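You operate a simulated robot arm through the tools that you are given. There is no shell and no other tool. Be economical: measure what you need, move in short steps, check, and stop when the job is done.

Carry out the task below with a simulated two-armed robot. There is one attempt and no reset: what you move stays moved.

TASK
Wet the blue sink wipe under the rinse tap and wipe the sink apron.
Fine: no drips left on the apron, wipe back on the rinse drainer, tap shut. What is to be rubbed or washed off counts as gone when no trace of it is left.

It is judged by the outcome, as a careful person would: the job done as asked, and still so three seconds after it is handed in. It fails if anything else is knocked over, pushed out of place, dropped, spilled or broken.

THE ROBOT
Two 6-joint arms with three-finger grippers on one trunk, on a base that drives. Base frame: it is fixed to the floor where the robot stands at the start and does not move with it; the origin is under the middle of the robot, x ahead of it, y to its left, z up; the surface under the hand at the start is at about z = 0.73. Lengths are in m, angles in rad, forces in N, time in s.
The left shoulder is at the start at [0.04, 0.147, 1.356], the right one opposite. With the tool pointing down near the work surface each hand reaches from about 0.26 to 0.46 m from the robot's upright axis, wherever it stands, measured 20 degrees to its own side. Places, roughly: blue sink wipe (9x6x5 cm) [0.5, 0.4, 0.9]; drips on the apron [0.3, 0, 0.8]; rinse tap lever [0.7, -0.2, 1]; wash tap lever [0.6, -0.6, 1]. Payload 2.69 kg a hand.
Tool frame (each hand has its own): the origin (TCP) lies between the finger pads and is the grasp point; the fingertips stand 0.029 m ahead of it; z points along the fingers, y is the line along which they close. Largest opening 0.12 m; the body of the gripper starts 0.078 m behind the TCP.
Orientation is told as [roll, pitch, yaw] about the base's x, y, z axes, in that order, counted from this pose: with the fingers straight down and closing along the base's y, the tool's x points along the base's -x, its y along +y and its z along -z.

THE INTERFACE
- The arms move only by the tool play_rows. It takes "left_rows", "right_rows" or both (then of equal length, played together; a hand with none holds still); each is a list of rows, each a list of 7 numbers: the shift along the base's x, y, z in units of 400 mm (1.0 is 400 mm), then the turn, a rotation vector about the base's x, y, z in units of 120 degrees (1.0 is 120 degrees), then the finger opening in m, from 0 to 0.12. In form: [[x, y, z, wx, wy, wz, gripper], ...]. A call has 1 to 20 rows; each row is the pose to reach, as a shift and turn from the pose commanded when the call began. A call with a number of a shift or a turn outside -1 to 1 is refused whole. Each row takes 0.2 s and may step no farther than 0.05 m and 0.15 rad from the row before; otherwise, or with a gripper value out of range, the whole call is refused. Where a pose cannot be reached the arm comes as near as it can. A force on the tool above 90 N (or 10 N above the force at the start of the call, whichever is more), or a blocked arm, ends the call early, and 0.2 s more pass. The fingers move at their own pace and stop on an object; they squeeze with about 23 N. The grip force told is the motor's: it shows also when the fingers shut on nothing. Time passes only in rows, and 0.2 s behind the last, so rows that repeat a pose let the fingers close. It gives the time, the measured TCP pose, the force on the tool (base axes), the opening and the grip force at its end, in the units of the frame above (readings bear some noise), with the torque about the TCP (base axes, N m) and any sound that the robot's microphone picked up.
- Cameras (640 x 400 px; columns grow to the right, rows downward): "scene" is now at [0.08, 0.008, 1.547]; the picture's right is [0.12, -0.99, -0.00], its down [-0.90, -0.11, -0.43] and it looks along [0.43, 0.05, -0.90] (base axes); focal length 263 px, centre (320, 200). "left" rides on the left gripper at [0.063, 0, -0.104] in its tool frame; the picture's right is [0.00, 1.00, 0.00], its down [-0.83, 0.00, -0.56] and it looks along [-0.56, 0.00, 0.83] (tool axes); focal length 275 px, centre (320, 200). "right" rides on the right gripper at [0.063, 0, -0.104] in its tool frame; the picture's right is [0.00, 1.00, 0.00], its down [-0.83, 0.00, -0.56] and it looks along [-0.56, 0.00, 0.83] (tool axes); focal length 275 px, centre (320, 200).
- camera(camera): a new picture of that camera. The clock stands still meanwhile.
- raise_lower(by): slides the trunk up (or, below 0, down) by that many m; the arms and the scene camera ride with it, the base frame stays. It gives what a move gives, with no picture.
- steer(legs): drives the robot by 1 to 6 legs, each [ahead, turn to the left] in m and rad, along the robot's own axes; the way and the turn of a leg run together, so that a leg with both is an arc; at most 1.5 m and 3.142 rad a leg. The arms and the cameras ride along, it lands a little off, and it stops where it bumps. It gives what a move gives.
- pan_tilt(pan, tilt): turns the head with the scene camera to pan (to the left, within 1.501 rad either way) and tilt (down, from -0.506 to 1.204), counted from straight ahead of the robot. It gives what a move gives.
- pixel_to_xyz(camera, pixels): for up to 12 pixels [column, row] of the newest picture of that camera ("zoom" is the newest enlarged one), the place [x, y, z] in the base frame of the surface seen there, good to about 0.002 m. The clock stands still meanwhile.
- zoom(camera, box): a new picture of the part [left, top, right, bottom] of that camera's present view, enlarged. The clock stands still meanwhile.
- sign_off(): hands the job in; it is judged then, once.

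Go step by step. Measure first, check grasps and placings, and put right what went wrong. The budget is 80 turns and 78 pictures, counting those below and the enlarged ones. Unless the task says otherwise, let go and move clear before handing in, and close with one line.

The tools are called after "Emit:" as a command line: name --argument value ..., lists and objects as JSON in quotes. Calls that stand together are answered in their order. play_rows: Moves the arms, as the interface text tells. Its arguments: {"type":"object","properties":{"left_rows":{"type":"array"},"right_rows":{"type":"array"}},"required":[]} The other tools are called the same way: raise_lower (by) slides the trunk up or down; steer (legs) drives the base; pan_tilt (pan, tilt) turns the head that bears the scene camera; camera (camera) takes a picture; pixel_to_xyz (camera, pixels) gives the place of the surface under pixels of a picture; zoom (camera, box) takes an enlarged picture of a part of a camera's view; sign_off () hands the job in.

At the start:

```text
clock: 0.0
left_eef_pos: [0.5091, 0.2159, 1.0004]
left_ee_rot: [0.0, -0.001, -0.001]
left_contact_force: [0.3, -0.3, -0.1]
left_ft_torque: [0.02, 0.01, -0.02]
left_width: 0.1202
left_gripper_force: 0.1
right_eef_pos: [0.4716, -0.2653, 0.9998]
right_ee_rot: [-0.001, -0.001, 0.0]
right_contact_force: [-0.7, -0.4, -0.9]
right_ft_torque: [0.02, 0.0, 0.0]
right_width: 0.1202
right_gripper_force: 0.1
trunk travel left (down, up): [-0.483, 0.014]
robot x, y, heading: [0.0011, -0.0037, 0.001]
head pan, tilt: [0.117, 1.124]
```

scene: 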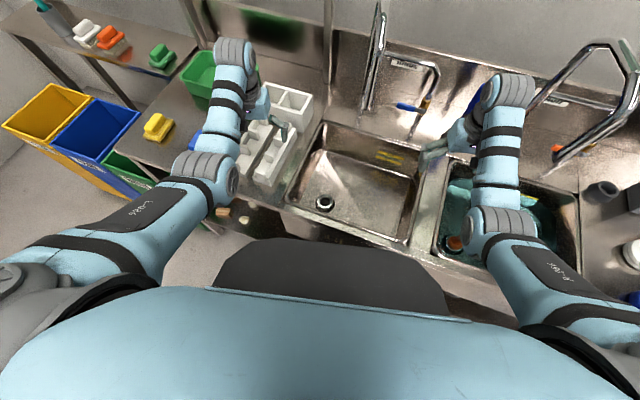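
right: 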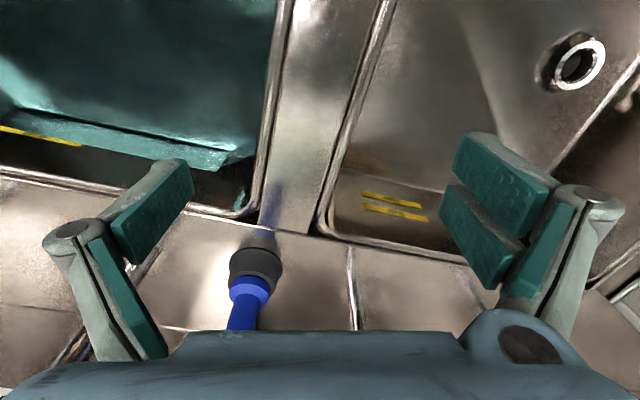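
left: 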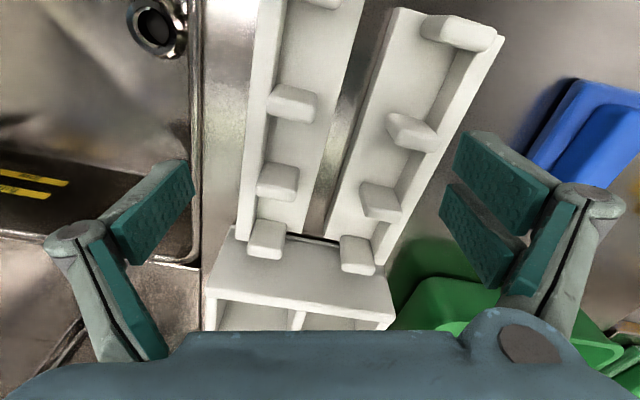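

The left-hand picture shows something blue at (590,130), next to the white rack; the scene shows the rinse tap (430,100) and empty sink. I'll zoom in on both for detail.

Emit:
zoom --camera "scene" --box '[130, 40, 330, 240]'

Emit:
zoom --camera "scene" --box '[300, 0, 500, 140]'

Emit:
camera --camera "left"

Emit:
pixel_to_xyz --camera "left" --pixels '[[545, 160], [590, 90], [630, 100], [590, 150], [620, 200], [430, 290], [300, 270], [240, 160], [100, 240], [470, 30], [600, 60]]'

```text
2.00 times, centred on (230, 140) of scene
```

zoom: 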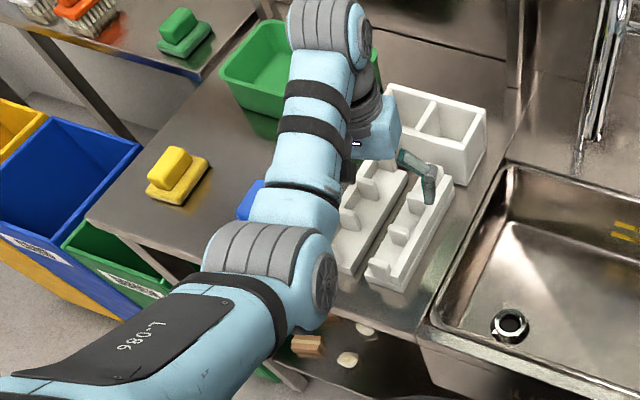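

```text
2.86 times, centred on (400, 70) of scene
```

zoom: 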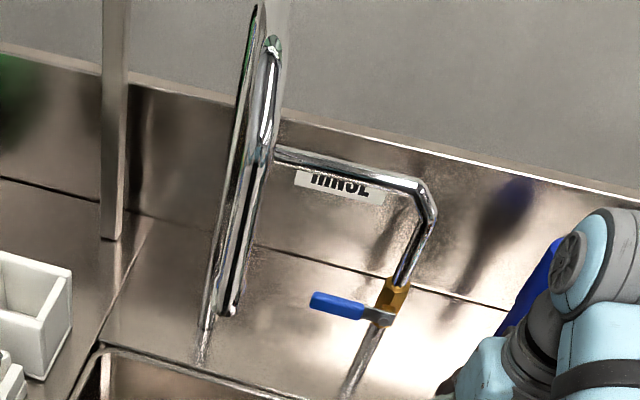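

```text
72 pictures are left
```

left: 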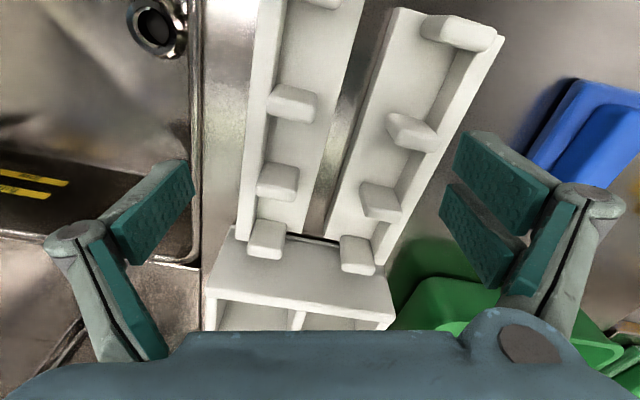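

```text
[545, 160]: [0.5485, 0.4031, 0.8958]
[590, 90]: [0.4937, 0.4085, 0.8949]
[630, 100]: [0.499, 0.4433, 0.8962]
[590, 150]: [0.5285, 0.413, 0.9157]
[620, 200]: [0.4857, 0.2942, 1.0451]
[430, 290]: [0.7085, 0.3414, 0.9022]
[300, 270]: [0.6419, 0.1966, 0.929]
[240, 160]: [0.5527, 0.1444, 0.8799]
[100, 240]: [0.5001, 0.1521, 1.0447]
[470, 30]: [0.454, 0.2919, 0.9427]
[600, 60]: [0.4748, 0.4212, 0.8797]
```

The blue wipe sits at about (0.515, 0.425), top z≈0.92, on the surface at 0.88. I'll back off so I can see the apron, wipe and tap clearly.

Emit:
steer --legs '[[-0.45, 0]]'

Emit:
pan_tilt --pan 0.0 --tilt 0.75

Emit:
camera --camera "scene"

```text
clock: 2.7
left_eef_pos: [0.0572, 0.2181, 0.9984]
left_ee_rot: [0.001, 0.001, 0.005]
left_contact_force: [0.6, 0.3, -0.5]
left_ft_torque: [-0.02, 0.04, 0.01]
left_width: 0.12
left_gripper_force: 0.1
right_eef_pos: [0.023, -0.2665, 0.9988]
right_ee_rot: [-0.001, 0.001, 0.005]
right_contact_force: [0.1, -1.1, 0.0]
right_ft_torque: [0.03, 0.04, 0.02]
right_width: 0.1199
right_gripper_force: 0.0
trunk travel left (down, up): [-0.483, 0.014]
robot x, y, heading: [-0.4537, 0.0015, 0.006]
head pan, tilt: [0.117, 1.124]
```

```text
clock: 3.6
left_eef_pos: [0.0549, 0.2174, 0.9992]
left_ee_rot: [0.001, 0.001, 0.002]
left_contact_force: [0.2, -0.7, 0.0]
left_ft_torque: [0.03, -0.01, -0.02]
left_width: 0.1199
left_gripper_force: 0.1
right_eef_pos: [0.0213, -0.2656, 0.9995]
right_ee_rot: [0.001, 0.0, 0.006]
right_contact_force: [0.1, 0.3, -0.8]
right_ft_torque: [-0.01, -0.05, 0.03]
right_width: 0.1198
right_gripper_force: 0.0
trunk travel left (down, up): [-0.483, 0.014]
robot x, y, heading: [-0.4534, -0.0007, 0.007]
head pan, tilt: [0.0, 0.75]
```

```text
71 pictures are left
```

scene: 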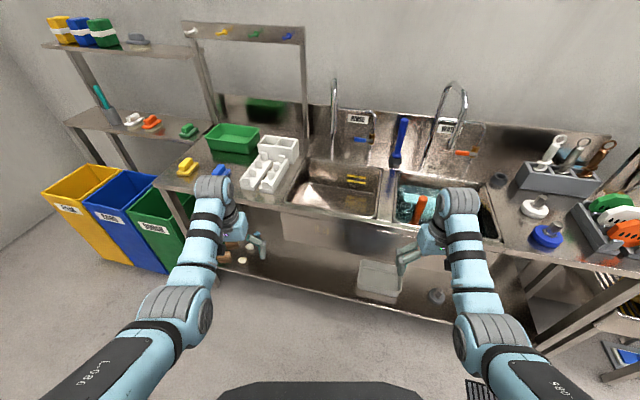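

Emit:
zoom --camera "scene" --box '[270, 180, 430, 280]'

Emit:
zoom --camera "scene" --box '[310, 70, 470, 190]'

Emit:
zoom --camera "scene" --box '[160, 100, 320, 220]'

Emit:
pixel_to_xyz --camera "scene" --pixels '[[220, 168], [187, 165], [290, 210], [290, 230], [340, 235], [380, 245], [360, 140], [372, 142], [335, 80], [332, 155], [380, 280], [335, 205]]'

```text
4.00 times, centred on (350, 230) of scene
```

zoom: 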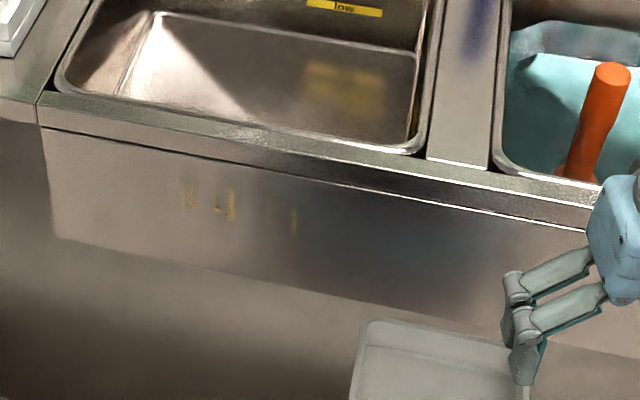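

```text
3.33 times, centred on (390, 130) of scene
```

zoom: 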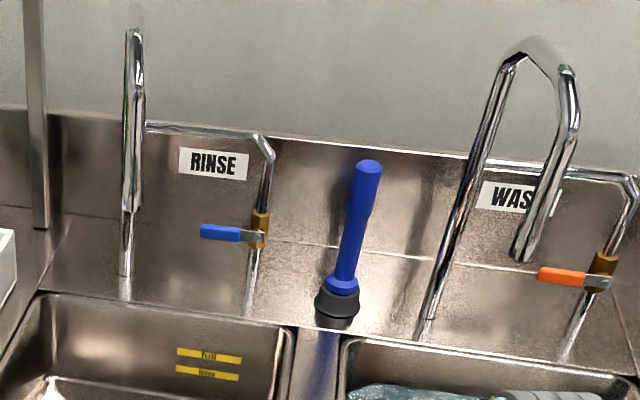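

```text
3.33 times, centred on (240, 160) of scene
```

zoom: 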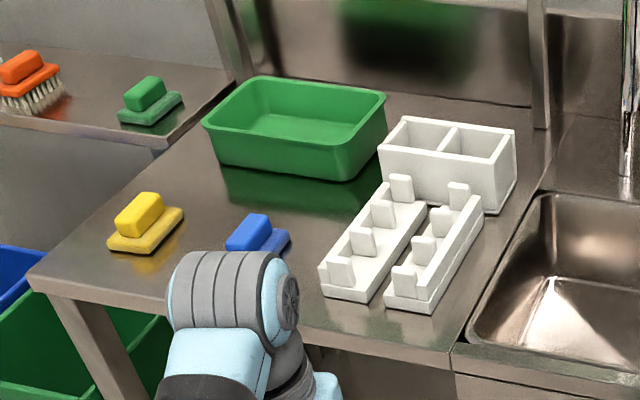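

```text
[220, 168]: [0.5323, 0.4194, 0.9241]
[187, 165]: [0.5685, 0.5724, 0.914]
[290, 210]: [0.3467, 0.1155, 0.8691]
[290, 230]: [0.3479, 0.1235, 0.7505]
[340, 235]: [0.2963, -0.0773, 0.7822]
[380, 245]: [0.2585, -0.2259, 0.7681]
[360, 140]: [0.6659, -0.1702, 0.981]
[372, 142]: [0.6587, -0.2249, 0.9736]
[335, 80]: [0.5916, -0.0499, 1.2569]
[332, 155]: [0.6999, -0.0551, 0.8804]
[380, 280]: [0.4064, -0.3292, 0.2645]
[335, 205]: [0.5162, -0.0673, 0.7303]
```

Counter runs about 0.25 rad rotated relative to my frame; yellowish drips are on the apron (zoom (185-300,200)), about y≈-0.0. I'll check the bins and shelf locations for driving, and pull the right hand back.

Emit:
pixel_to_xyz --camera "scene" --pixels '[[130, 210], [165, 270], [183, 235], [160, 178], [275, 230], [316, 226], [322, 229], [397, 230], [344, 228], [330, 90], [340, 130], [232, 195]]'

Emit:
play_rows --right_rows '[[-0.1, 0, 0.05, 0, 0, 0, 0.0], [-0.2, 0, 0.1, 0, 0, 0, 0.0], [-0.3, 0, 0.15, 0, 0, 0, 0.0], [-0.4, 0, 0.2, 0, 0, 0, 0.0], [-0.5, 0, 0.25, 0, 0, 0, 0.0]]' --left_rows '[[0, 0, 0.05, 0, 0, 0, 0.12], [-0.05, 0, 0.1, 0, 0, 0, 0.12], [-0.1, 0, 0.15, 0, 0, 0, 0.12], [-0.15, 0, 0.2, 0, 0, 0, 0.12], [-0.2, 0, 0.2, 0, 0, 0, 0.12]]'

```text
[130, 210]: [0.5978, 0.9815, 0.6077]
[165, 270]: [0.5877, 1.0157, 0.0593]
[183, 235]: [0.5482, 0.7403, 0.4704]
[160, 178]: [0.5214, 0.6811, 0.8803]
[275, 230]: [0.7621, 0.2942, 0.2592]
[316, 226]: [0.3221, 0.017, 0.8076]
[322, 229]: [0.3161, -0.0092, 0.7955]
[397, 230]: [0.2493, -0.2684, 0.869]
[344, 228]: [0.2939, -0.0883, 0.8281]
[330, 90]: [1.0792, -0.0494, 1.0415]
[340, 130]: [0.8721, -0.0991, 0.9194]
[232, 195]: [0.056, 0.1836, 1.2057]
```

```text
clock: 4.8
left_eef_pos: [0.0416, 0.2179, 1.0245]
left_ee_rot: [0.0, -0.001, 0.003]
left_contact_force: [-0.1, 0.3, -0.4]
left_ft_torque: [0.0, -0.04, 0.04]
left_width: 0.1196
left_gripper_force: 0.0
left hand out of reach, approached as far as the arm can: row 2, 3, 4, 5
right_eef_pos: [-0.0751, -0.3118, 0.9614]
right_ee_rot: [0.002, -0.003, 0.004]
right_contact_force: [-0.3, -0.8, -0.3]
right_ft_torque: [-0.01, -0.06, -0.01]
right_width: 0.0001
right_gripper_force: 22.7
right hand out of reach, approached as far as the arm can: row 1, 2, 3, 4, 5
trunk travel left (down, up): [-0.483, 0.014]
robot x, y, heading: [-0.4481, 0.0015, 0.006]
head pan, tilt: [0.0, 0.75]
```

The left hand now has no free reach up, but heights are clear. Driving to stand in front of the drainer.

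Emit:
steer --legs '[[0, 0.504], [0.56, 0], [0, -0.45]]'

Emit:
camera --camera "left"

Emit:
camera --camera "scene"

```text
clock: 10.7
left_eef_pos: [0.5171, 0.5183, 1.0244]
left_ee_rot: [0.0, 0.001, 0.056]
left_contact_force: [1.0, -0.3, 1.0]
left_ft_torque: [0.01, 0.0, -0.02]
left_width: 0.1198
left_gripper_force: 0.0
right_eef_pos: [0.4326, -0.0163, 0.9614]
right_ee_rot: [0.001, -0.003, 0.06]
right_contact_force: [-0.5, 0.7, 0.2]
right_ft_torque: [-0.01, 0.01, 0.0]
right_width: 0.0002
right_gripper_force: 23.4
trunk travel left (down, up): [-0.483, 0.014]
robot x, y, heading: [0.0383, 0.2755, 0.059]
head pan, tilt: [0.0, 0.75]
```

```text
67 pictures are left
```

left: 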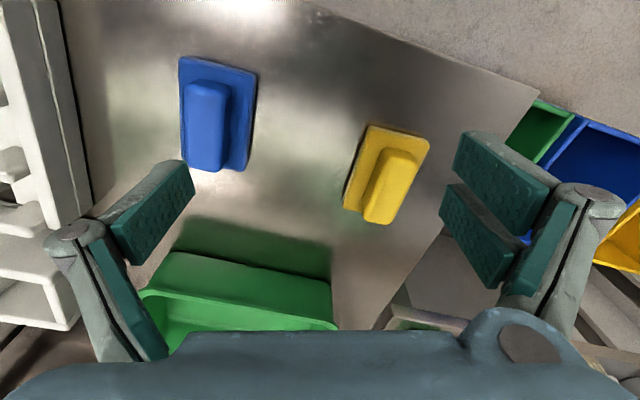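

```text
66 pictures are left
```

scene: 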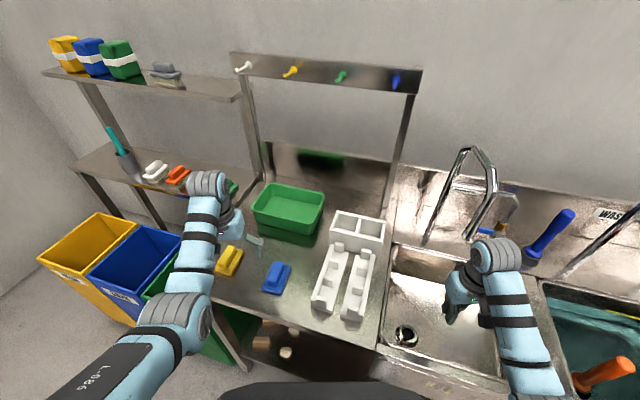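

The blue wipe is clear in the left picture: plate (180-256, 57-172) with a handle bar (205,125). Measuring it.

Emit:
pixel_to_xyz --camera "left" --pixels '[[207, 88], [203, 128], [190, 95], [224, 98], [182, 60], [254, 74], [243, 165], [237, 120], [270, 130], [160, 90], [188, 140], [218, 140]]'

Emit:
zoom --camera "left" --box '[140, 30, 300, 190]'

Emit:
zoom --camera "scene" --box '[420, 130, 560, 270]'

Emit:
pixel_to_xyz --camera "scene" --pixels '[[490, 232], [507, 236], [490, 195], [470, 150], [475, 225], [468, 240], [430, 235]]'

```text
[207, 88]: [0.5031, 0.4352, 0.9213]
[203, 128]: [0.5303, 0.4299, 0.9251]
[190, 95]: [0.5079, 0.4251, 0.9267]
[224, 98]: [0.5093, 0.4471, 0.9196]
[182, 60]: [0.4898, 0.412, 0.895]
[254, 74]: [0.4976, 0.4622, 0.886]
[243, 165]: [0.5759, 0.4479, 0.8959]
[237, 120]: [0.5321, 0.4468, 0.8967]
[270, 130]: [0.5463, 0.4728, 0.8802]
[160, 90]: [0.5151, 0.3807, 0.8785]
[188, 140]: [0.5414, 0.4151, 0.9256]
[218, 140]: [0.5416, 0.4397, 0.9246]
```

```text
2.50 times, centred on (220, 110) of left
```

zoom: 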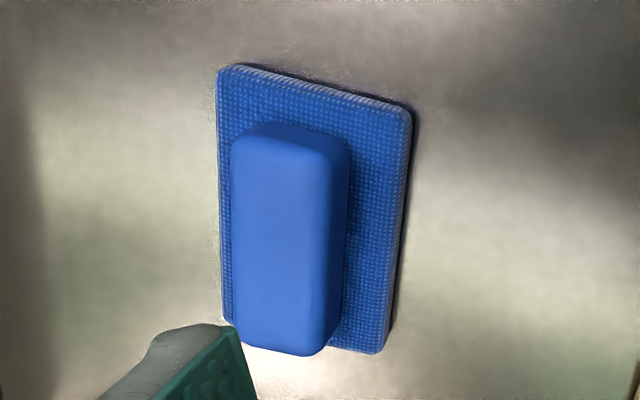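

```text
2.86 times, centred on (490, 200) of scene
```

zoom: 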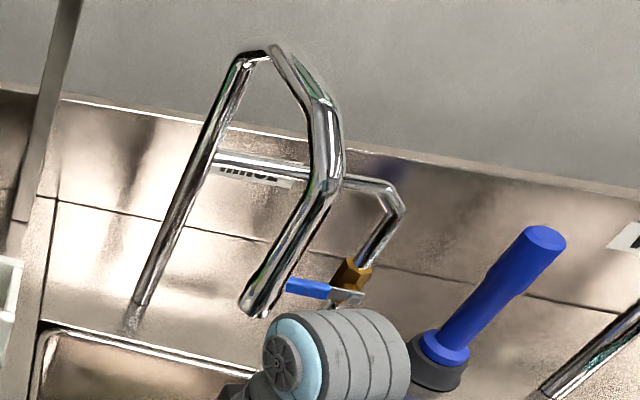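

```text
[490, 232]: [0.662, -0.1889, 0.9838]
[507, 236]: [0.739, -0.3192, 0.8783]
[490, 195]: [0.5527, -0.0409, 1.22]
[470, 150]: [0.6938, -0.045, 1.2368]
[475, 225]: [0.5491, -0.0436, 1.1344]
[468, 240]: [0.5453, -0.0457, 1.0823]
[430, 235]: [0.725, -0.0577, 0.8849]
```

Handle axis centre ≈ (0.53, 0.431), yaw ≈ -0.22, top 0.926; spout outlet at about (0.545,-0.045,1.08). Moving the left hand above the wipe.

Emit:
play_rows --left_rows '[[0.01, -0.09, 0, 0, 0, -0.05, 0.09], [0.02, -0.18, 0, 0, 0, -0.1, 0.09], [0.032, -0.218, -0.06, 0, 0, -0.131, 0.09], [0.032, -0.218, -0.1, 0, 0, -0.131, 0.09], [0.032, -0.218, -0.1, 0, 0, -0.131, 0.09]]'

Emit:
camera --camera "left"

```text
clock: 11.9
left_eef_pos: [0.5308, 0.4306, 0.9854]
left_ee_rot: [-0.001, 0.001, -0.217]
left_contact_force: [-0.8, 0.1, 0.2]
left_ft_torque: [0.02, 0.0, -0.04]
left_width: 0.09
left_gripper_force: 0.0
right_eef_pos: [0.4319, -0.016, 0.9597]
right_ee_rot: [0.002, -0.002, 0.06]
right_contact_force: [-0.7, -0.5, -0.2]
right_ft_torque: [0.0, -0.01, 0.04]
right_width: 0.0001
right_gripper_force: 23.0
trunk travel left (down, up): [-0.483, 0.014]
robot x, y, heading: [0.0375, 0.2745, 0.061]
head pan, tilt: [0.0, 0.75]
```

```text
63 pictures are left
```

left: 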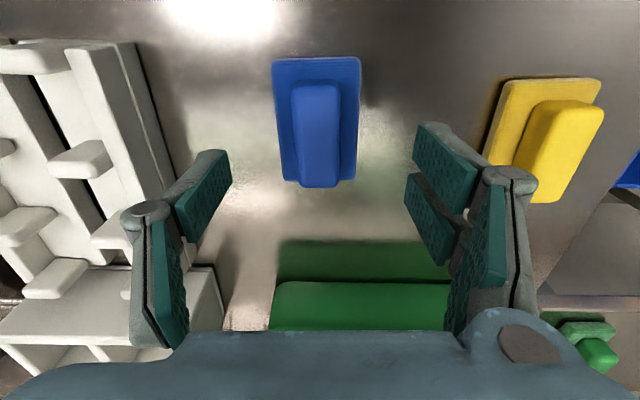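

The wipe is centred between the fingers (318, 120) and aligned. Lowering to z≈0.931 and closing.

Emit:
play_rows --left_rows '[[0, 0, -0.05, 0, 0, 0, 0.09], [0, 0, -0.1, 0, 0, 0, 0.09], [0, 0, -0.137, 0, 0, 0, 0.09], [0, 0, -0.137, 0, 0, 0, 0.09], [0, 0, -0.137, 0, 0, 0, 0.0], [0, 0, -0.137, 0, 0, 0, 0.0], [0, 0, -0.137, 0, 0, 0, 0.0], [0, 0, -0.137, 0, 0, 0, 0.0]]'

Emit:
camera --camera "left"

```text
clock: 13.7
left_eef_pos: [0.5312, 0.4308, 0.931]
left_ee_rot: [0.0, -0.001, -0.217]
left_contact_force: [0.1, -0.2, -0.8]
left_ft_torque: [-0.02, 0.07, 0.04]
left_width: 0.0295
left_gripper_force: 23.4
right_eef_pos: [0.4332, -0.0163, 0.9605]
right_ee_rot: [0.001, -0.002, 0.058]
right_contact_force: [0.0, 0.4, -0.9]
right_ft_torque: [0.04, -0.01, -0.02]
right_width: 0.0
right_gripper_force: 23.2
trunk travel left (down, up): [-0.483, 0.014]
robot x, y, heading: [0.0377, 0.2714, 0.064]
head pan, tilt: [0.0, 0.75]
```

```text
62 pictures are left
```

left: 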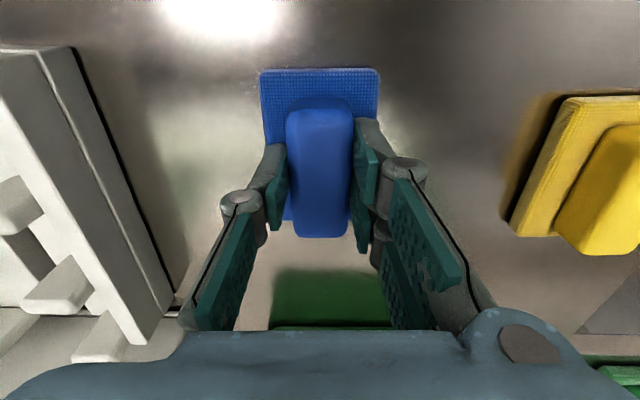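

The wipe is gripped (opening 0.0295, 23 N). Lifting and drawing it back, and checking the obstacles for the right hand.

Emit:
play_rows --left_rows '[[0, 0, 0.08, 0, 0, 0, 0.0], [0, 0, 0.16, 0, 0, 0, 0.0], [0, 0, 0.24, 0, 0, 0, 0.0], [-0.08, 0, 0.25, 0, 0, 0, 0.0], [-0.16, 0, 0.25, 0, 0, 0, 0.0], [-0.24, 0, 0.25, 0, 0, 0, 0.0], [-0.3, 0, 0.25, 0, 0, 0, 0.0]]'

Emit:
camera --camera "scene"

Emit:
pixel_to_xyz --camera "scene" --pixels '[[625, 363], [590, 380], [570, 212], [535, 248], [550, 235], [486, 231], [500, 225]]'

```text
clock: 15.3
left_eef_pos: [0.4608, 0.4228, 0.9842]
left_ee_rot: [0.02, -0.013, -0.209]
left_contact_force: [0.1, -0.2, 0.5]
left_ft_torque: [0.02, 0.0, 0.0]
left_width: 0.0293
left_gripper_force: 22.6
left hand out of reach, approached as far as the arm can: row 4, 5, 6, 7
right_eef_pos: [0.4328, -0.0162, 0.9621]
right_ee_rot: [0.0, -0.003, 0.058]
right_contact_force: [0.1, 0.1, 0.8]
right_ft_torque: [-0.01, 0.02, 0.0]
right_width: 0.0
right_gripper_force: 23.2
trunk travel left (down, up): [-0.483, 0.014]
robot x, y, heading: [0.0372, 0.2704, 0.056]
head pan, tilt: [0.0, 0.75]
```

```text
61 pictures are left
```

scene: 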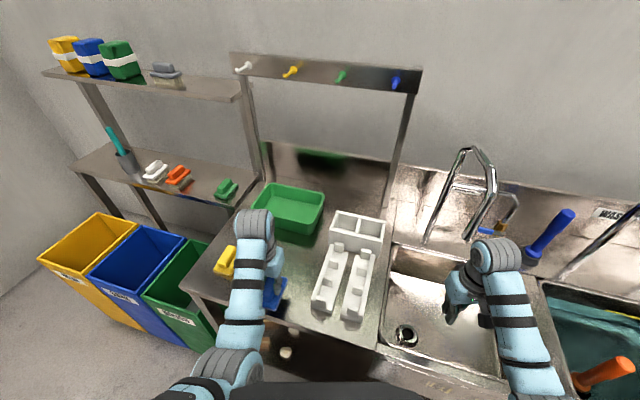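

```text
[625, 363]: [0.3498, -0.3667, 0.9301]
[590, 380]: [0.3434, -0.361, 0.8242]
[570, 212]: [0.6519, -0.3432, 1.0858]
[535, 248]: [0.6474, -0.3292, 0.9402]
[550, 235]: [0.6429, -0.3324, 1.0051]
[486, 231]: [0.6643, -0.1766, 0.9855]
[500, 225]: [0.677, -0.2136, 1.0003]
```

The orange handle tip in the wash sink stands at (0.35,-0.367,0.93), so I'll approach the rinse sink straight on and bring the right hand inward first.

Emit:
steer --legs '[[0, 0.168], [-0.527, 0], [0, -0.474]]'

Emit:
play_rows --right_rows '[[0.1, 0.05, 0.05, 0, 0, -0.03, 0.0], [0.15, 0.1, 0.1, 0, 0, -0.03, 0.0], [0.2, 0.15, 0.15, 0, 0, -0.03, 0.0], [0.2, 0.2, 0.15, 0, 0, -0.03, 0.0], [0.2, 0.25, 0.15, 0, 0, -0.03, 0.0]]'

Emit:
zoom --camera "scene" --box '[160, 60, 480, 260]'

```text
clock: 20.4
left_eef_pos: [-0.0254, 0.1795, 0.9791]
left_ee_rot: [0.019, 0.002, -0.5]
left_contact_force: [0.4, -0.1, -0.4]
left_ft_torque: [0.02, 0.0, 0.02]
left_width: 0.0289
left_gripper_force: 23.3
right_eef_pos: [-0.1744, -0.2368, 0.9607]
right_ee_rot: [0.0, 0.0, -0.23]
right_contact_force: [-0.5, 0.6, 0.8]
right_ft_torque: [-0.05, 0.03, 0.0]
right_width: 0.0
right_gripper_force: 22.8
trunk travel left (down, up): [-0.483, 0.014]
robot x, y, heading: [-0.4732, 0.1573, -0.231]
head pan, tilt: [0.0, 0.75]
```

```text
clock: 21.6
left_eef_pos: [-0.0248, 0.1813, 0.9792]
left_ee_rot: [0.022, 0.0, -0.496]
left_contact_force: [-0.3, -0.5, -0.2]
left_ft_torque: [-0.01, 0.0, -0.02]
left_width: 0.0294
left_gripper_force: 22.9
right_eef_pos: [-0.0679, -0.1399, 0.9902]
right_ee_rot: [-0.001, -0.002, -0.295]
right_contact_force: [0.5, -0.1, -0.2]
right_ft_torque: [0.03, -0.02, -0.01]
right_width: 0.0
right_gripper_force: 23.0
right hand out of reach, approached as far as the arm can: row 1, 2, 3, 4, 5
trunk travel left (down, up): [-0.483, 0.014]
robot x, y, heading: [-0.4736, 0.1535, -0.228]
head pan, tilt: [0.0, 0.75]
```

```text
2.00 times, centred on (320, 160) of scene
```

zoom: 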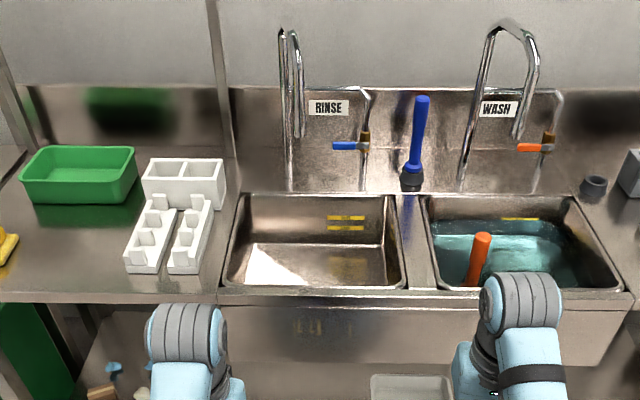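

Zooming the rinse lever to see how it pivots.

Emit:
zoom --camera "scene" --box '[290, 85, 390, 165]'

Emit:
pixel_to_xyz --camera "zoom" --pixels '[[240, 310], [280, 312], [330, 314], [360, 310], [390, 300], [390, 260], [400, 360]]'

```text
5.00 times, centred on (340, 125) of scene
```

zoom: 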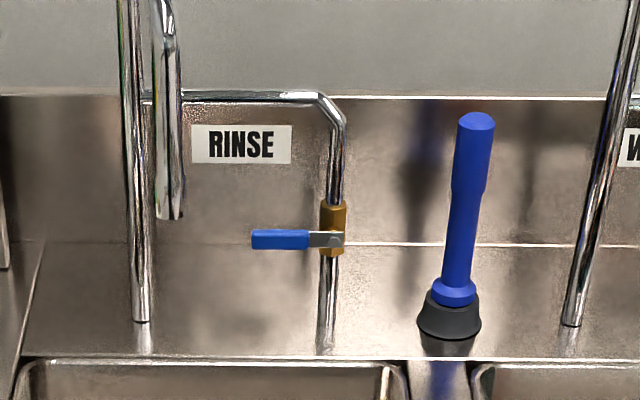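

```text
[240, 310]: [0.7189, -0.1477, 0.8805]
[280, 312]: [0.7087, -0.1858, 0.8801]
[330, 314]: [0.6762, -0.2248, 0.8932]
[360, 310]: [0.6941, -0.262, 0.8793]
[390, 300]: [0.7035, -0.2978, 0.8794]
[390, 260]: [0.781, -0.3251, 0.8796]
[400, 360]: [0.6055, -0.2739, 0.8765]
```

Emit:
pixel_to_xyz --camera "zoom" --pixels '[[256, 240], [280, 240], [303, 240], [280, 232], [280, 247], [335, 240], [335, 210], [328, 280], [172, 212], [160, 212], [180, 190], [470, 130]]'

```text
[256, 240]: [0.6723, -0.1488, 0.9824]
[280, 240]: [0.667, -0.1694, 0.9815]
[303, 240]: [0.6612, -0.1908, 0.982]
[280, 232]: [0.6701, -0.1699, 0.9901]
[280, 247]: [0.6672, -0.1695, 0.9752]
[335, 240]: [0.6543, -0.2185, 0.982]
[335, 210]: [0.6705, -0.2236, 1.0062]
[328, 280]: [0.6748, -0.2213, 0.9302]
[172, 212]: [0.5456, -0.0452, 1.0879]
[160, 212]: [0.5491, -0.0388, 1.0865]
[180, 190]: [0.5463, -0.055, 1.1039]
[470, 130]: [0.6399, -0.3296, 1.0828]
```

Lever pivot ≈ (0.657,-0.22,0.982), tip ≈ (0.673,-0.147), outlet (0.546,-0.045,1.085). Lowering the trunk a bit and raising the hands so that they get more forward reach, still clear of the counter.

Emit:
raise_lower --by -0.16

Emit:
play_rows --left_rows '[[0, 0, 0.1, 0, 0, 0, 0], [0, 0, 0.2, 0, 0, 0, 0], [0, 0, 0.3, 0, 0, 0, 0], [0, 0, 0.4, 0, 0, 0, 0], [0, 0, 0.5, 0, 0, 0, 0], [0, 0, 0.5, 0, 0, 0, 0]]' --right_rows '[[0, 0, 0.1, 0, 0, 0, 0], [0, 0, 0.2, 0, 0, 0, 0], [0, 0, 0.3, 0, 0, 0, 0], [0, 0, 0.4, 0, 0, 0, 0], [0, 0, 0.5, 0, 0, 0, 0], [0, 0, 0.5, 0, 0, 0, 0]]'

```text
clock: 23.4
left_eef_pos: [-0.025, 0.1802, 0.8179]
left_ee_rot: [0.023, 0.003, -0.496]
left_contact_force: [-0.5, 0.6, -0.3]
left_ft_torque: [0.0, -0.01, -0.01]
left_width: 0.0294
left_gripper_force: 22.8
right_eef_pos: [-0.0666, -0.1411, 0.8285]
right_ee_rot: [-0.001, -0.002, -0.293]
right_contact_force: [0.0, -0.3, -0.3]
right_ft_torque: [-0.04, 0.0, 0.0]
right_width: 0.0
right_gripper_force: 22.7
trunk travel left (down, up): [-0.323, 0.174]
robot x, y, heading: [-0.4726, 0.1542, -0.225]
head pan, tilt: [0.0, 0.75]
```

```text
clock: 24.8
left_eef_pos: [0.0749, 0.1295, 0.9691]
left_ee_rot: [0.019, 0.0, -0.498]
left_contact_force: [-0.2, -0.5, -1.5]
left_ft_torque: [-0.03, 0.04, -0.01]
left_width: 0.0293
left_gripper_force: 22.5
left hand out of reach, approached as far as the arm can: row 1, 2, 3, 4, 5, 6
right_eef_pos: [0.0303, -0.1588, 1.0084]
right_ee_rot: [0.0, -0.002, -0.295]
right_contact_force: [-0.3, 0.0, 0.3]
right_ft_torque: [0.01, -0.02, 0.0]
right_width: 0.0002
right_gripper_force: 22.2
right hand out of reach, approached as far as the arm can: row 1, 2, 3, 4, 5, 6
trunk travel left (down, up): [-0.323, 0.174]
robot x, y, heading: [-0.4698, 0.1512, -0.229]
head pan, tilt: [0.0, 0.75]
```

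The arms go forward as they go up with tools straight down; I'll pitch both tools forward here in free space to gain reach and clearance (left yaw squared first).

Emit:
play_rows --left_rows '[[0, 0, 0, 0, 0, 0.06, 0], [0, 0, 0, 0, 0, 0.119, 0], [0, 0, 0, 0, 0, 0.119, 0]]'

Emit:
play_rows --left_rows '[[-0.02, 0.005, 0, -0.0155, -0.061, 0, 0], [-0.04, 0.01, 0, -0.031, -0.1215, 0, 0], [-0.06, 0.015, 0, -0.0465, -0.182, 0, 0], [-0.08, 0.02, 0, -0.062, -0.243, 0, 0], [-0.1, 0.025, 0, -0.0775, -0.304, 0, 0], [-0.12, 0.03, 0, -0.093, -0.3645, 0, 0], [-0.14, 0.035, 0, -0.1085, -0.425, 0, 0], [-0.16, 0.04, 0, -0.124, -0.486, 0, 0], [-0.16, 0.04, 0, -0.124, -0.486, 0, 0]]' --right_rows '[[-0.02, 0.005, 0, -0.0155, -0.061, 0, 0], [-0.04, 0.01, 0, -0.031, -0.1215, 0, 0], [-0.06, 0.015, 0, -0.0465, -0.182, 0, 0], [-0.08, 0.02, 0, -0.062, -0.243, 0, 0], [-0.1, 0.025, 0, -0.0775, -0.304, 0, 0], [-0.12, 0.03, 0, -0.093, -0.3645, 0, 0], [-0.14, 0.035, 0, -0.1085, -0.425, 0, 0], [-0.16, 0.04, 0, -0.124, -0.486, 0, 0], [-0.16, 0.04, 0, -0.124, -0.486, 0, 0]]'

```text
clock: 25.6
left_eef_pos: [0.074, 0.1281, 0.968]
left_ee_rot: [0.021, 0.002, -0.246]
left_contact_force: [0.0, -0.1, -1.2]
left_ft_torque: [0.0, 0.01, 0.02]
left_width: 0.0295
left_gripper_force: 22.5
right_eef_pos: [0.0293, -0.1594, 1.0078]
right_ee_rot: [0.0, 0.001, -0.293]
right_contact_force: [-0.2, 0.7, -0.3]
right_ft_torque: [0.01, -0.01, 0.0]
right_width: 0.0
right_gripper_force: 23.0
trunk travel left (down, up): [-0.323, 0.174]
robot x, y, heading: [-0.4701, 0.1548, -0.232]
head pan, tilt: [0.0, 0.75]
```

```text
clock: 27.0
left_eef_pos: [0.0776, 0.2189, 0.9968]
left_ee_rot: [0.209, -0.831, -0.323]
left_contact_force: [0.1, 0.5, -0.4]
left_ft_torque: [-0.01, 0.04, 0.01]
left_width: 0.029
left_gripper_force: 22.6
left hand out of reach, approached as far as the arm can: row 1, 2, 4, 5, 6, 7
right_eef_pos: [-0.016, -0.1467, 1.0063]
right_ee_rot: [0.04, -0.764, -0.311]
right_contact_force: [-0.5, 0.0, 0.4]
right_ft_torque: [0.02, 0.0, -0.01]
right_width: 0.0
right_gripper_force: 23.0
right hand out of reach, approached as far as the arm can: row 1, 2, 3, 4
trunk travel left (down, up): [-0.323, 0.174]
robot x, y, heading: [-0.4718, 0.1523, -0.231]
head pan, tilt: [0.0, 0.75]
stopped in row 7 (left hand): the arm was blocked; the commanded pose is now the measured one
```

The left arm was blocked partway through. Checking what it looks like.

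Emit:
camera --camera "scene"

Emit:
camera --camera "left"

```text
58 pictures are left
```

scene: 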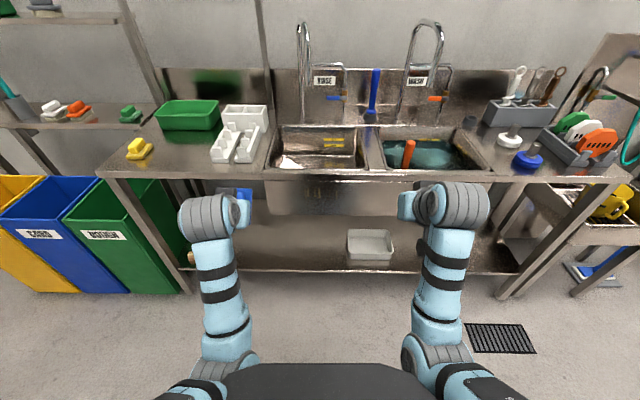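

```text
57 pictures are left
```

left: 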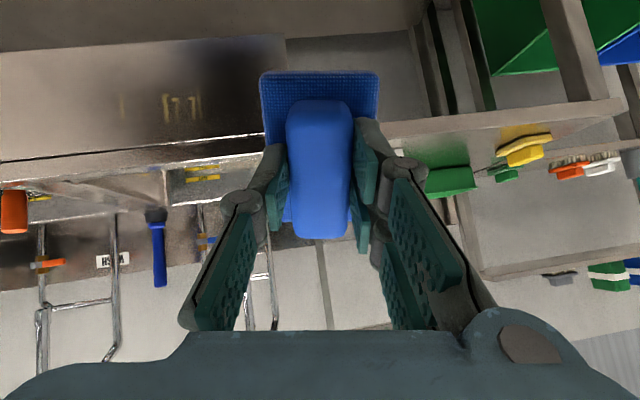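

The arms have an inner limit here, hands now ~0.52 m ahead of the axis, pitched forward and clear. I'll drive up to n≈-0.03 from the apron frame, offset slightly right so both hands miss the rack and spout.

Emit:
steer --legs '[[0, -0.105], [0.42, 0], [0, 0.086]]'

Emit:
camera --camera "scene"

```text
clock: 30.6
left_eef_pos: [0.4739, 0.0696, 0.9956]
left_ee_rot: [0.211, -0.831, -0.338]
left_contact_force: [-0.6, 0.4, -0.1]
left_ft_torque: [0.01, -0.04, 0.04]
left_width: 0.0293
left_gripper_force: 22.8
right_eef_pos: [0.372, -0.2937, 1.0059]
right_ee_rot: [0.044, -0.762, -0.33]
right_contact_force: [0.5, 0.2, -0.4]
right_ft_torque: [0.01, -0.02, -0.05]
right_width: 0.0002
right_gripper_force: 23.1
trunk travel left (down, up): [-0.323, 0.174]
robot x, y, heading: [-0.0732, 0.0151, -0.249]
head pan, tilt: [0.0, 0.75]
```

```text
56 pictures are left
```

scene: 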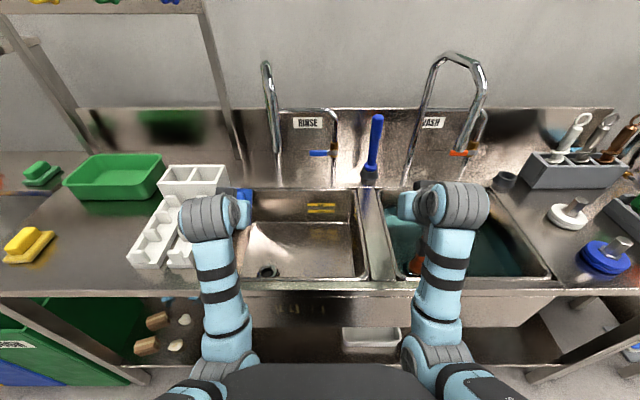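

I'm positioned square to the sink (heading -0.249). Now the right hand goes toward a spot above the rinse lever handle, in two stages.

Emit:
play_rows --right_rows '[[0.09, 0.038, 0.04, 0, 0, 0, 0], [0.18, 0.076, 0.08, 0, 0, 0, 0], [0.27, 0.114, 0.11, 0, 0, 0, 0], [0.36, 0.152, 0.11, 0, 0, 0, 0], [0.45, 0.19, 0.11, 0, 0, 0, 0], [0.53, 0.224, 0.11, 0, 0, 0, 0], [0.53, 0.224, 0.11, 0, 0, 0, 0]]'

Emit:
camera --camera "right"

Emit:
camera --camera "scene"

```text
clock: 32.2
left_eef_pos: [0.4734, 0.0705, 0.9957]
left_ee_rot: [0.212, -0.83, -0.341]
left_contact_force: [1.0, 0.1, -0.8]
left_ft_torque: [0.02, 0.03, -0.01]
left_width: 0.0292
left_gripper_force: 23.3
right_eef_pos: [0.5832, -0.2031, 1.0497]
right_ee_rot: [0.043, -0.763, -0.329]
right_contact_force: [-0.8, 0.1, -0.1]
right_ft_torque: [-0.01, -0.02, -0.02]
right_width: 0.0
right_gripper_force: 23.2
trunk travel left (down, up): [-0.323, 0.174]
robot x, y, heading: [-0.0764, 0.014, -0.252]
head pan, tilt: [0.0, 0.75]
```

```text
55 pictures are left
```

right: 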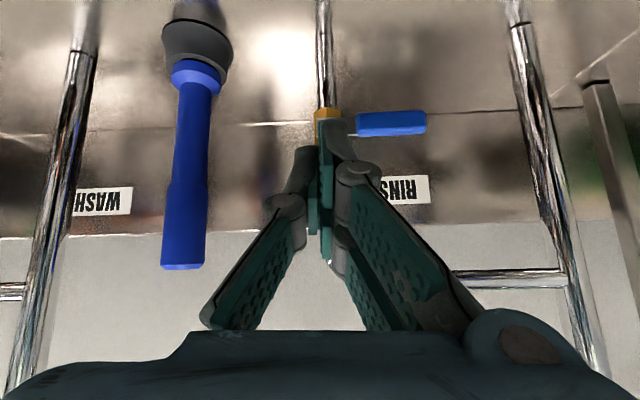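

```text
54 pictures are left
```

scene: 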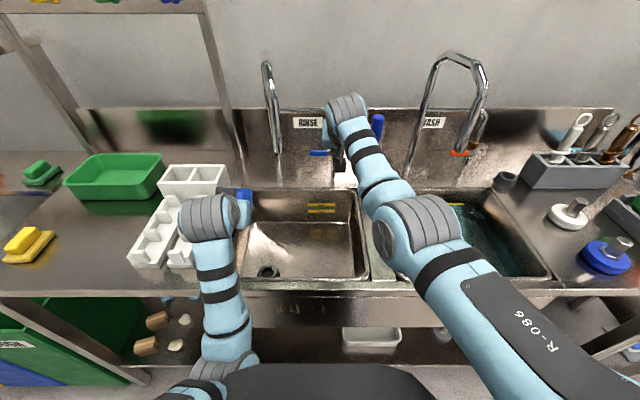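

The fingers hang in front of the valve with the handle at (390,123) to the image's right. Completing the approach to above the handle.

Emit:
play_rows --right_rows '[[0.05, 0.04, 0, 0, 0, 0, 0], [0.11, 0.074, 0, 0, 0, 0, 0], [0.166, 0.074, 0, 0, 0, 0, 0], [0.166, 0.074, 0, 0, 0, 0, 0]]'

Emit:
camera --camera "right"

Emit:
zoom --camera "scene" --box '[240, 60, 400, 180]'

```text
clock: 33.2
left_eef_pos: [0.4744, 0.0704, 0.9937]
left_ee_rot: [0.209, -0.831, -0.341]
left_contact_force: [-0.3, -0.1, -0.2]
left_ft_torque: [0.01, 0.06, -0.01]
left_width: 0.0295
left_gripper_force: 22.4
right_eef_pos: [0.5893, -0.1906, 1.0474]
right_ee_rot: [0.042, -0.763, -0.331]
right_contact_force: [-0.5, -0.2, 0.2]
right_ft_torque: [0.01, -0.02, 0.0]
right_width: 0.0
right_gripper_force: 22.7
right hand out of reach, approached as far as the arm can: row 1, 2, 3, 4
trunk travel left (down, up): [-0.323, 0.174]
robot x, y, heading: [-0.0785, 0.0151, -0.249]
head pan, tilt: [0.0, 0.75]
```

```text
53 pictures are left
```

right: 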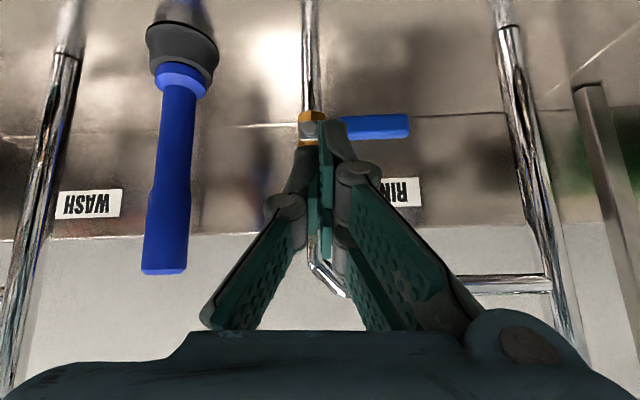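

```text
3.33 times, centred on (320, 120) of scene
```

zoom: 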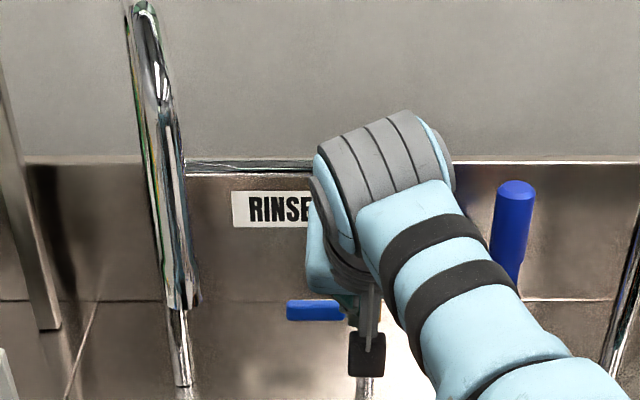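

The reach ends ~0.09 m short. I'll pull the hand back slightly, drive 0.075 m closer (still within where I stood at the start), then approach again.

Emit:
play_rows --right_rows '[[-0.1, 0.025, 0.0, 0, 0, 0, 0], [-0.19, 0.047, 0.0, 0, 0, 0, 0], [-0.19, 0.07, 0.0, 0, 0, 0, 0]]'

Emit:
steer --legs '[[0.075, 0]]'

Emit:
camera --camera "right"

```text
clock: 34.0
left_eef_pos: [0.4753, 0.0705, 0.9949]
left_ee_rot: [0.212, -0.829, -0.339]
left_contact_force: [0.3, -1.0, 0.0]
left_ft_torque: [0.03, 0.05, 0.01]
left_width: 0.0293
left_gripper_force: 23.6
right_eef_pos: [0.5225, -0.1943, 1.0447]
right_ee_rot: [0.042, -0.761, -0.33]
right_contact_force: [0.9, 0.1, -0.6]
right_ft_torque: [-0.02, 0.01, 0.01]
right_width: 0.0001
right_gripper_force: 23.3
right hand out of reach, approached as far as the arm can: row 2, 3
trunk travel left (down, up): [-0.323, 0.174]
robot x, y, heading: [-0.0762, 0.0147, -0.25]
head pan, tilt: [0.0, 0.75]
```

```text
clock: 35.1
left_eef_pos: [0.5391, 0.0545, 0.999]
left_ee_rot: [0.21, -0.839, -0.339]
left_contact_force: [-0.9, -0.1, -1.0]
left_ft_torque: [-0.01, 0.01, 0.01]
left_width: 0.0295
left_gripper_force: 23.1
right_eef_pos: [0.5873, -0.2107, 1.0511]
right_ee_rot: [0.042, -0.77, -0.33]
right_contact_force: [-0.5, 0.2, 0.4]
right_ft_torque: [-0.05, 0.01, -0.02]
right_width: 0.0001
right_gripper_force: 23.1
trunk travel left (down, up): [-0.323, 0.174]
robot x, y, heading: [-0.0046, 0.001, -0.251]
head pan, tilt: [0.0, 0.75]
```

```text
51 pictures are left
```

right: 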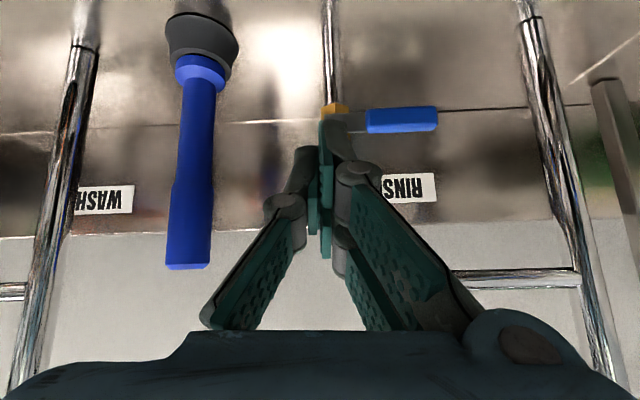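

Now shifting sideways and forward to above the handle.

Emit:
play_rows --right_rows '[[0.016, 0.062, 0, 0, 0, 0, 0], [0.032, 0.124, 0, 0, 0, 0, 0], [0.095, 0.108, 0, 0, 0, 0, 0], [0.155, 0.092, 0, 0, 0, 0, 0], [0.155, 0.092, 0, 0, 0, 0, 0]]'

Emit:
camera --camera "right"

Emit:
zoom --camera "scene" --box '[240, 60, 400, 180]'

```text
clock: 36.3
left_eef_pos: [0.5455, 0.0528, 0.9962]
left_ee_rot: [0.212, -0.832, -0.34]
left_contact_force: [0.0, 0.4, -0.4]
left_ft_torque: [0.01, 0.02, -0.01]
left_width: 0.0294
left_gripper_force: 22.5
right_eef_pos: [0.6576, -0.1782, 1.045]
right_ee_rot: [0.046, -0.761, -0.332]
right_contact_force: [-0.9, -0.3, 0.1]
right_ft_torque: [0.01, 0.0, -0.02]
right_width: 0.0
right_gripper_force: 23.2
right hand out of reach, approached as far as the arm can: row 1, 2, 3
trunk travel left (down, up): [-0.323, 0.174]
robot x, y, heading: [-0.0049, -0.0035, -0.248]
head pan, tilt: [0.0, 0.75]
```

```text
50 pictures are left
```

right: 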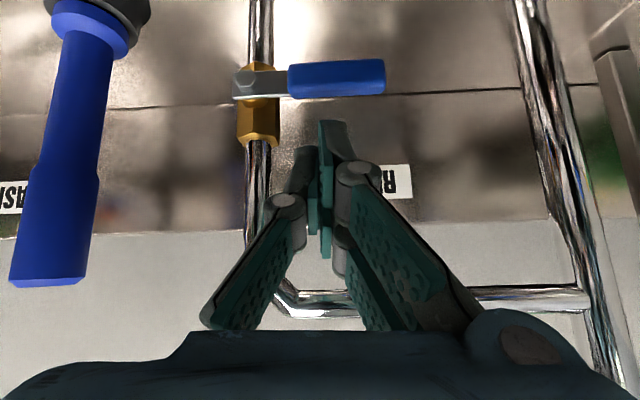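

```text
3.33 times, centred on (320, 120) of scene
```

zoom: 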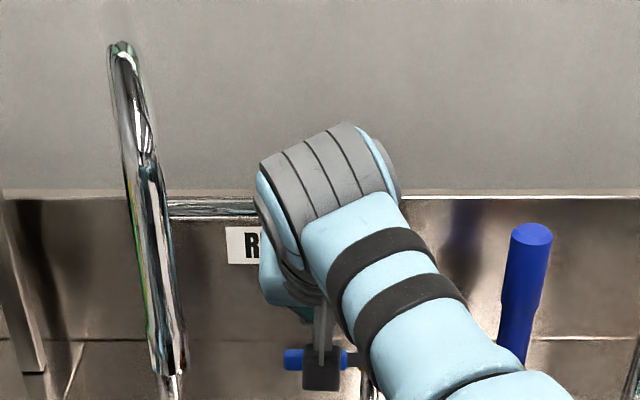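

Fingers are above the handle, just left of the valve stem. Testing a push down of the handle in small steps.

Emit:
play_rows --right_rows '[[0, 0, -0.05, 0, 0, 0, 0], [0, 0, -0.1, 0, 0, 0, 0], [0, 0, -0.125, 0, 0, 0, 0], [0, 0, -0.14, 0, 0, 0, 0]]'

Emit:
camera --camera "right"

```text
clock: 37.3
left_eef_pos: [0.5348, 0.056, 1.0014]
left_ee_rot: [0.214, -0.843, -0.342]
left_contact_force: [0.9, 0.2, -0.9]
left_ft_torque: [-0.01, 0.03, -0.01]
left_width: 0.0294
left_gripper_force: 23.1
right_eef_pos: [0.6449, -0.1733, 1.0039]
right_ee_rot: [0.047, -0.784, -0.332]
right_contact_force: [-20.0, 3.5, 55.2]
right_ft_torque: [-0.33, -0.78, 0.0]
right_width: 0.0061
right_gripper_force: 28.5
trunk travel left (down, up): [-0.323, 0.174]
robot x, y, heading: [-0.0036, -0.002, -0.251]
head pan, tilt: [0.0, 0.75]
```

```text
48 pictures are left
```

right: 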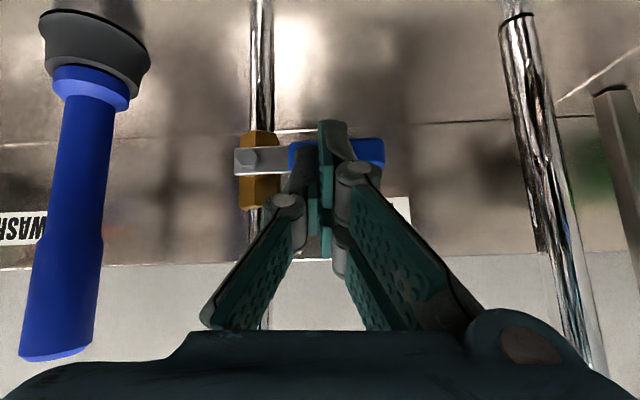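

Down is solid (55 N, no motion), so the lever opens upward. Backing off, levelling the tool and going beneath the handle.

Emit:
play_rows --right_rows '[[0, 0, 0.08, 0, 0, 0, 0], [-0.1, 0.025, 0.08, -0.01, -0.04, 0, 0], [-0.2, 0.05, 0.05, -0.024, -0.095, 0, 0], [-0.25, 0.062, -0.02, -0.036, -0.14, 0, 0], [-0.25, 0.062, -0.08, -0.046, -0.18, 0, 0], [-0.25, 0.062, -0.135, -0.0555, -0.2175, 0, 0], [-0.25, 0.062, -0.135, -0.0555, -0.2175, 0, 0]]'

Emit:
camera --camera "right"

Emit:
zoom --camera "scene" --box '[240, 80, 400, 200]'

```text
clock: 38.6
left_eef_pos: [0.547, 0.0535, 0.9961]
left_ee_rot: [0.215, -0.829, -0.342]
left_contact_force: [-0.3, 0.2, 0.9]
left_ft_torque: [0.02, 0.03, -0.01]
left_width: 0.0295
left_gripper_force: 23.7
right_eef_pos: [0.5799, -0.3015, 0.9356]
right_ee_rot: [-0.242, -1.226, -0.122]
right_contact_force: [-1.2, 0.5, 0.2]
right_ft_torque: [0.0, -0.04, 0.01]
right_width: 0.0
right_gripper_force: 29.0
right hand out of reach, approached as far as the arm can: row 2, 3, 4, 5, 6
trunk travel left (down, up): [-0.323, 0.174]
robot x, y, heading: [-0.005, -0.004, -0.252]
head pan, tilt: [0.0, 0.75]
stopped in row 6 (right hand): the arm was blocked; the commanded pose is now the measured one
```

```text
47 pictures are left
```

right: 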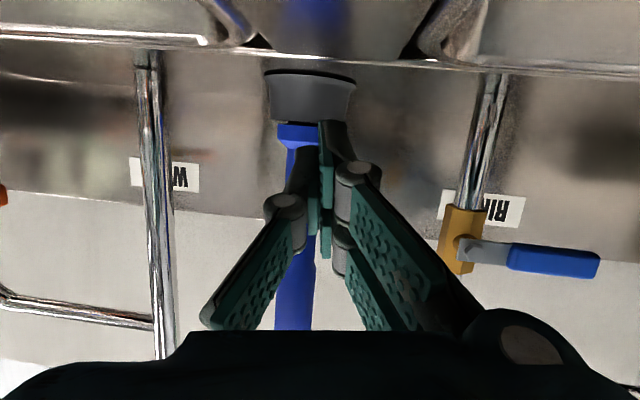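

```text
3.33 times, centred on (320, 140) of scene
```

zoom: 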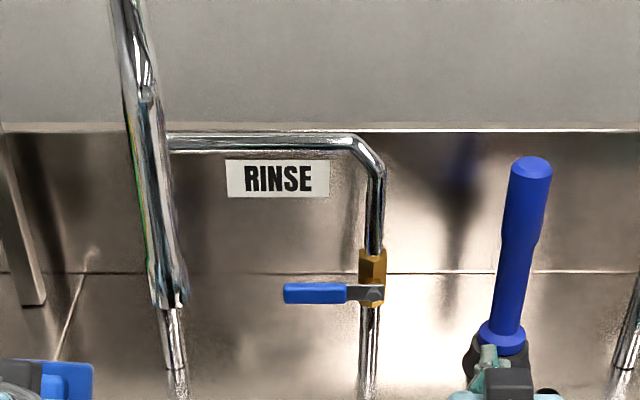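

The unreachable rows let the hand slide toward the plunger (tips at (325,125), plunger base just beyond); no contact force. Backing the base straight off, then raising the trunk to get out of the arm's inner limit.

Emit:
steer --legs '[[-0.16, 0]]'

Emit:
raise_lower --by 0.14

Emit:
camera --camera "scene"

```text
clock: 40.0
left_eef_pos: [0.3962, 0.0908, 0.9934]
left_ee_rot: [0.211, -0.827, -0.341]
left_contact_force: [0.8, 0.0, -0.9]
left_ft_torque: [-0.01, 0.0, 0.04]
left_width: 0.0294
left_gripper_force: 22.8
right_eef_pos: [0.4298, -0.2626, 0.9348]
right_ee_rot: [-0.24, -1.224, -0.125]
right_contact_force: [0.3, -0.2, -0.3]
right_ft_torque: [0.04, 0.02, 0.01]
right_width: 0.0001
right_gripper_force: 28.6
trunk travel left (down, up): [-0.323, 0.174]
robot x, y, heading: [-0.1567, 0.0306, -0.248]
head pan, tilt: [0.0, 0.75]
```

```text
clock: 41.7
left_eef_pos: [0.3939, 0.0918, 1.1363]
left_ee_rot: [0.212, -0.83, -0.341]
left_contact_force: [-0.4, 0.1, -1.4]
left_ft_torque: [0.01, -0.01, 0.02]
left_width: 0.0293
left_gripper_force: 22.8
right_eef_pos: [0.4282, -0.2635, 1.0769]
right_ee_rot: [-0.24, -1.226, -0.122]
right_contact_force: [-0.4, 0.5, -0.4]
right_ft_torque: [0.01, -0.01, -0.01]
right_width: 0.0001
right_gripper_force: 28.7
trunk travel left (down, up): [-0.463, 0.034]
robot x, y, heading: [-0.1565, 0.0353, -0.25]
head pan, tilt: [0.0, 0.75]
```

```text
45 pictures are left
```

scene: 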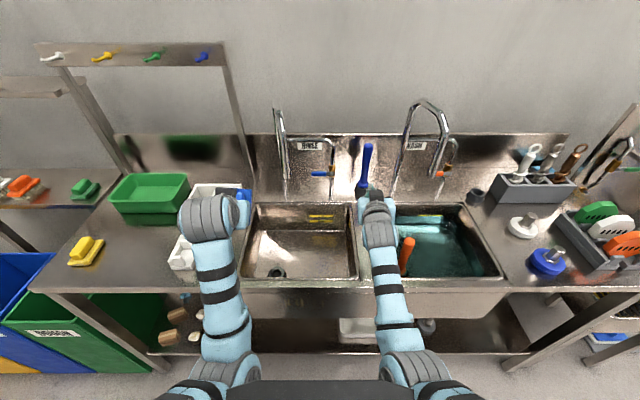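

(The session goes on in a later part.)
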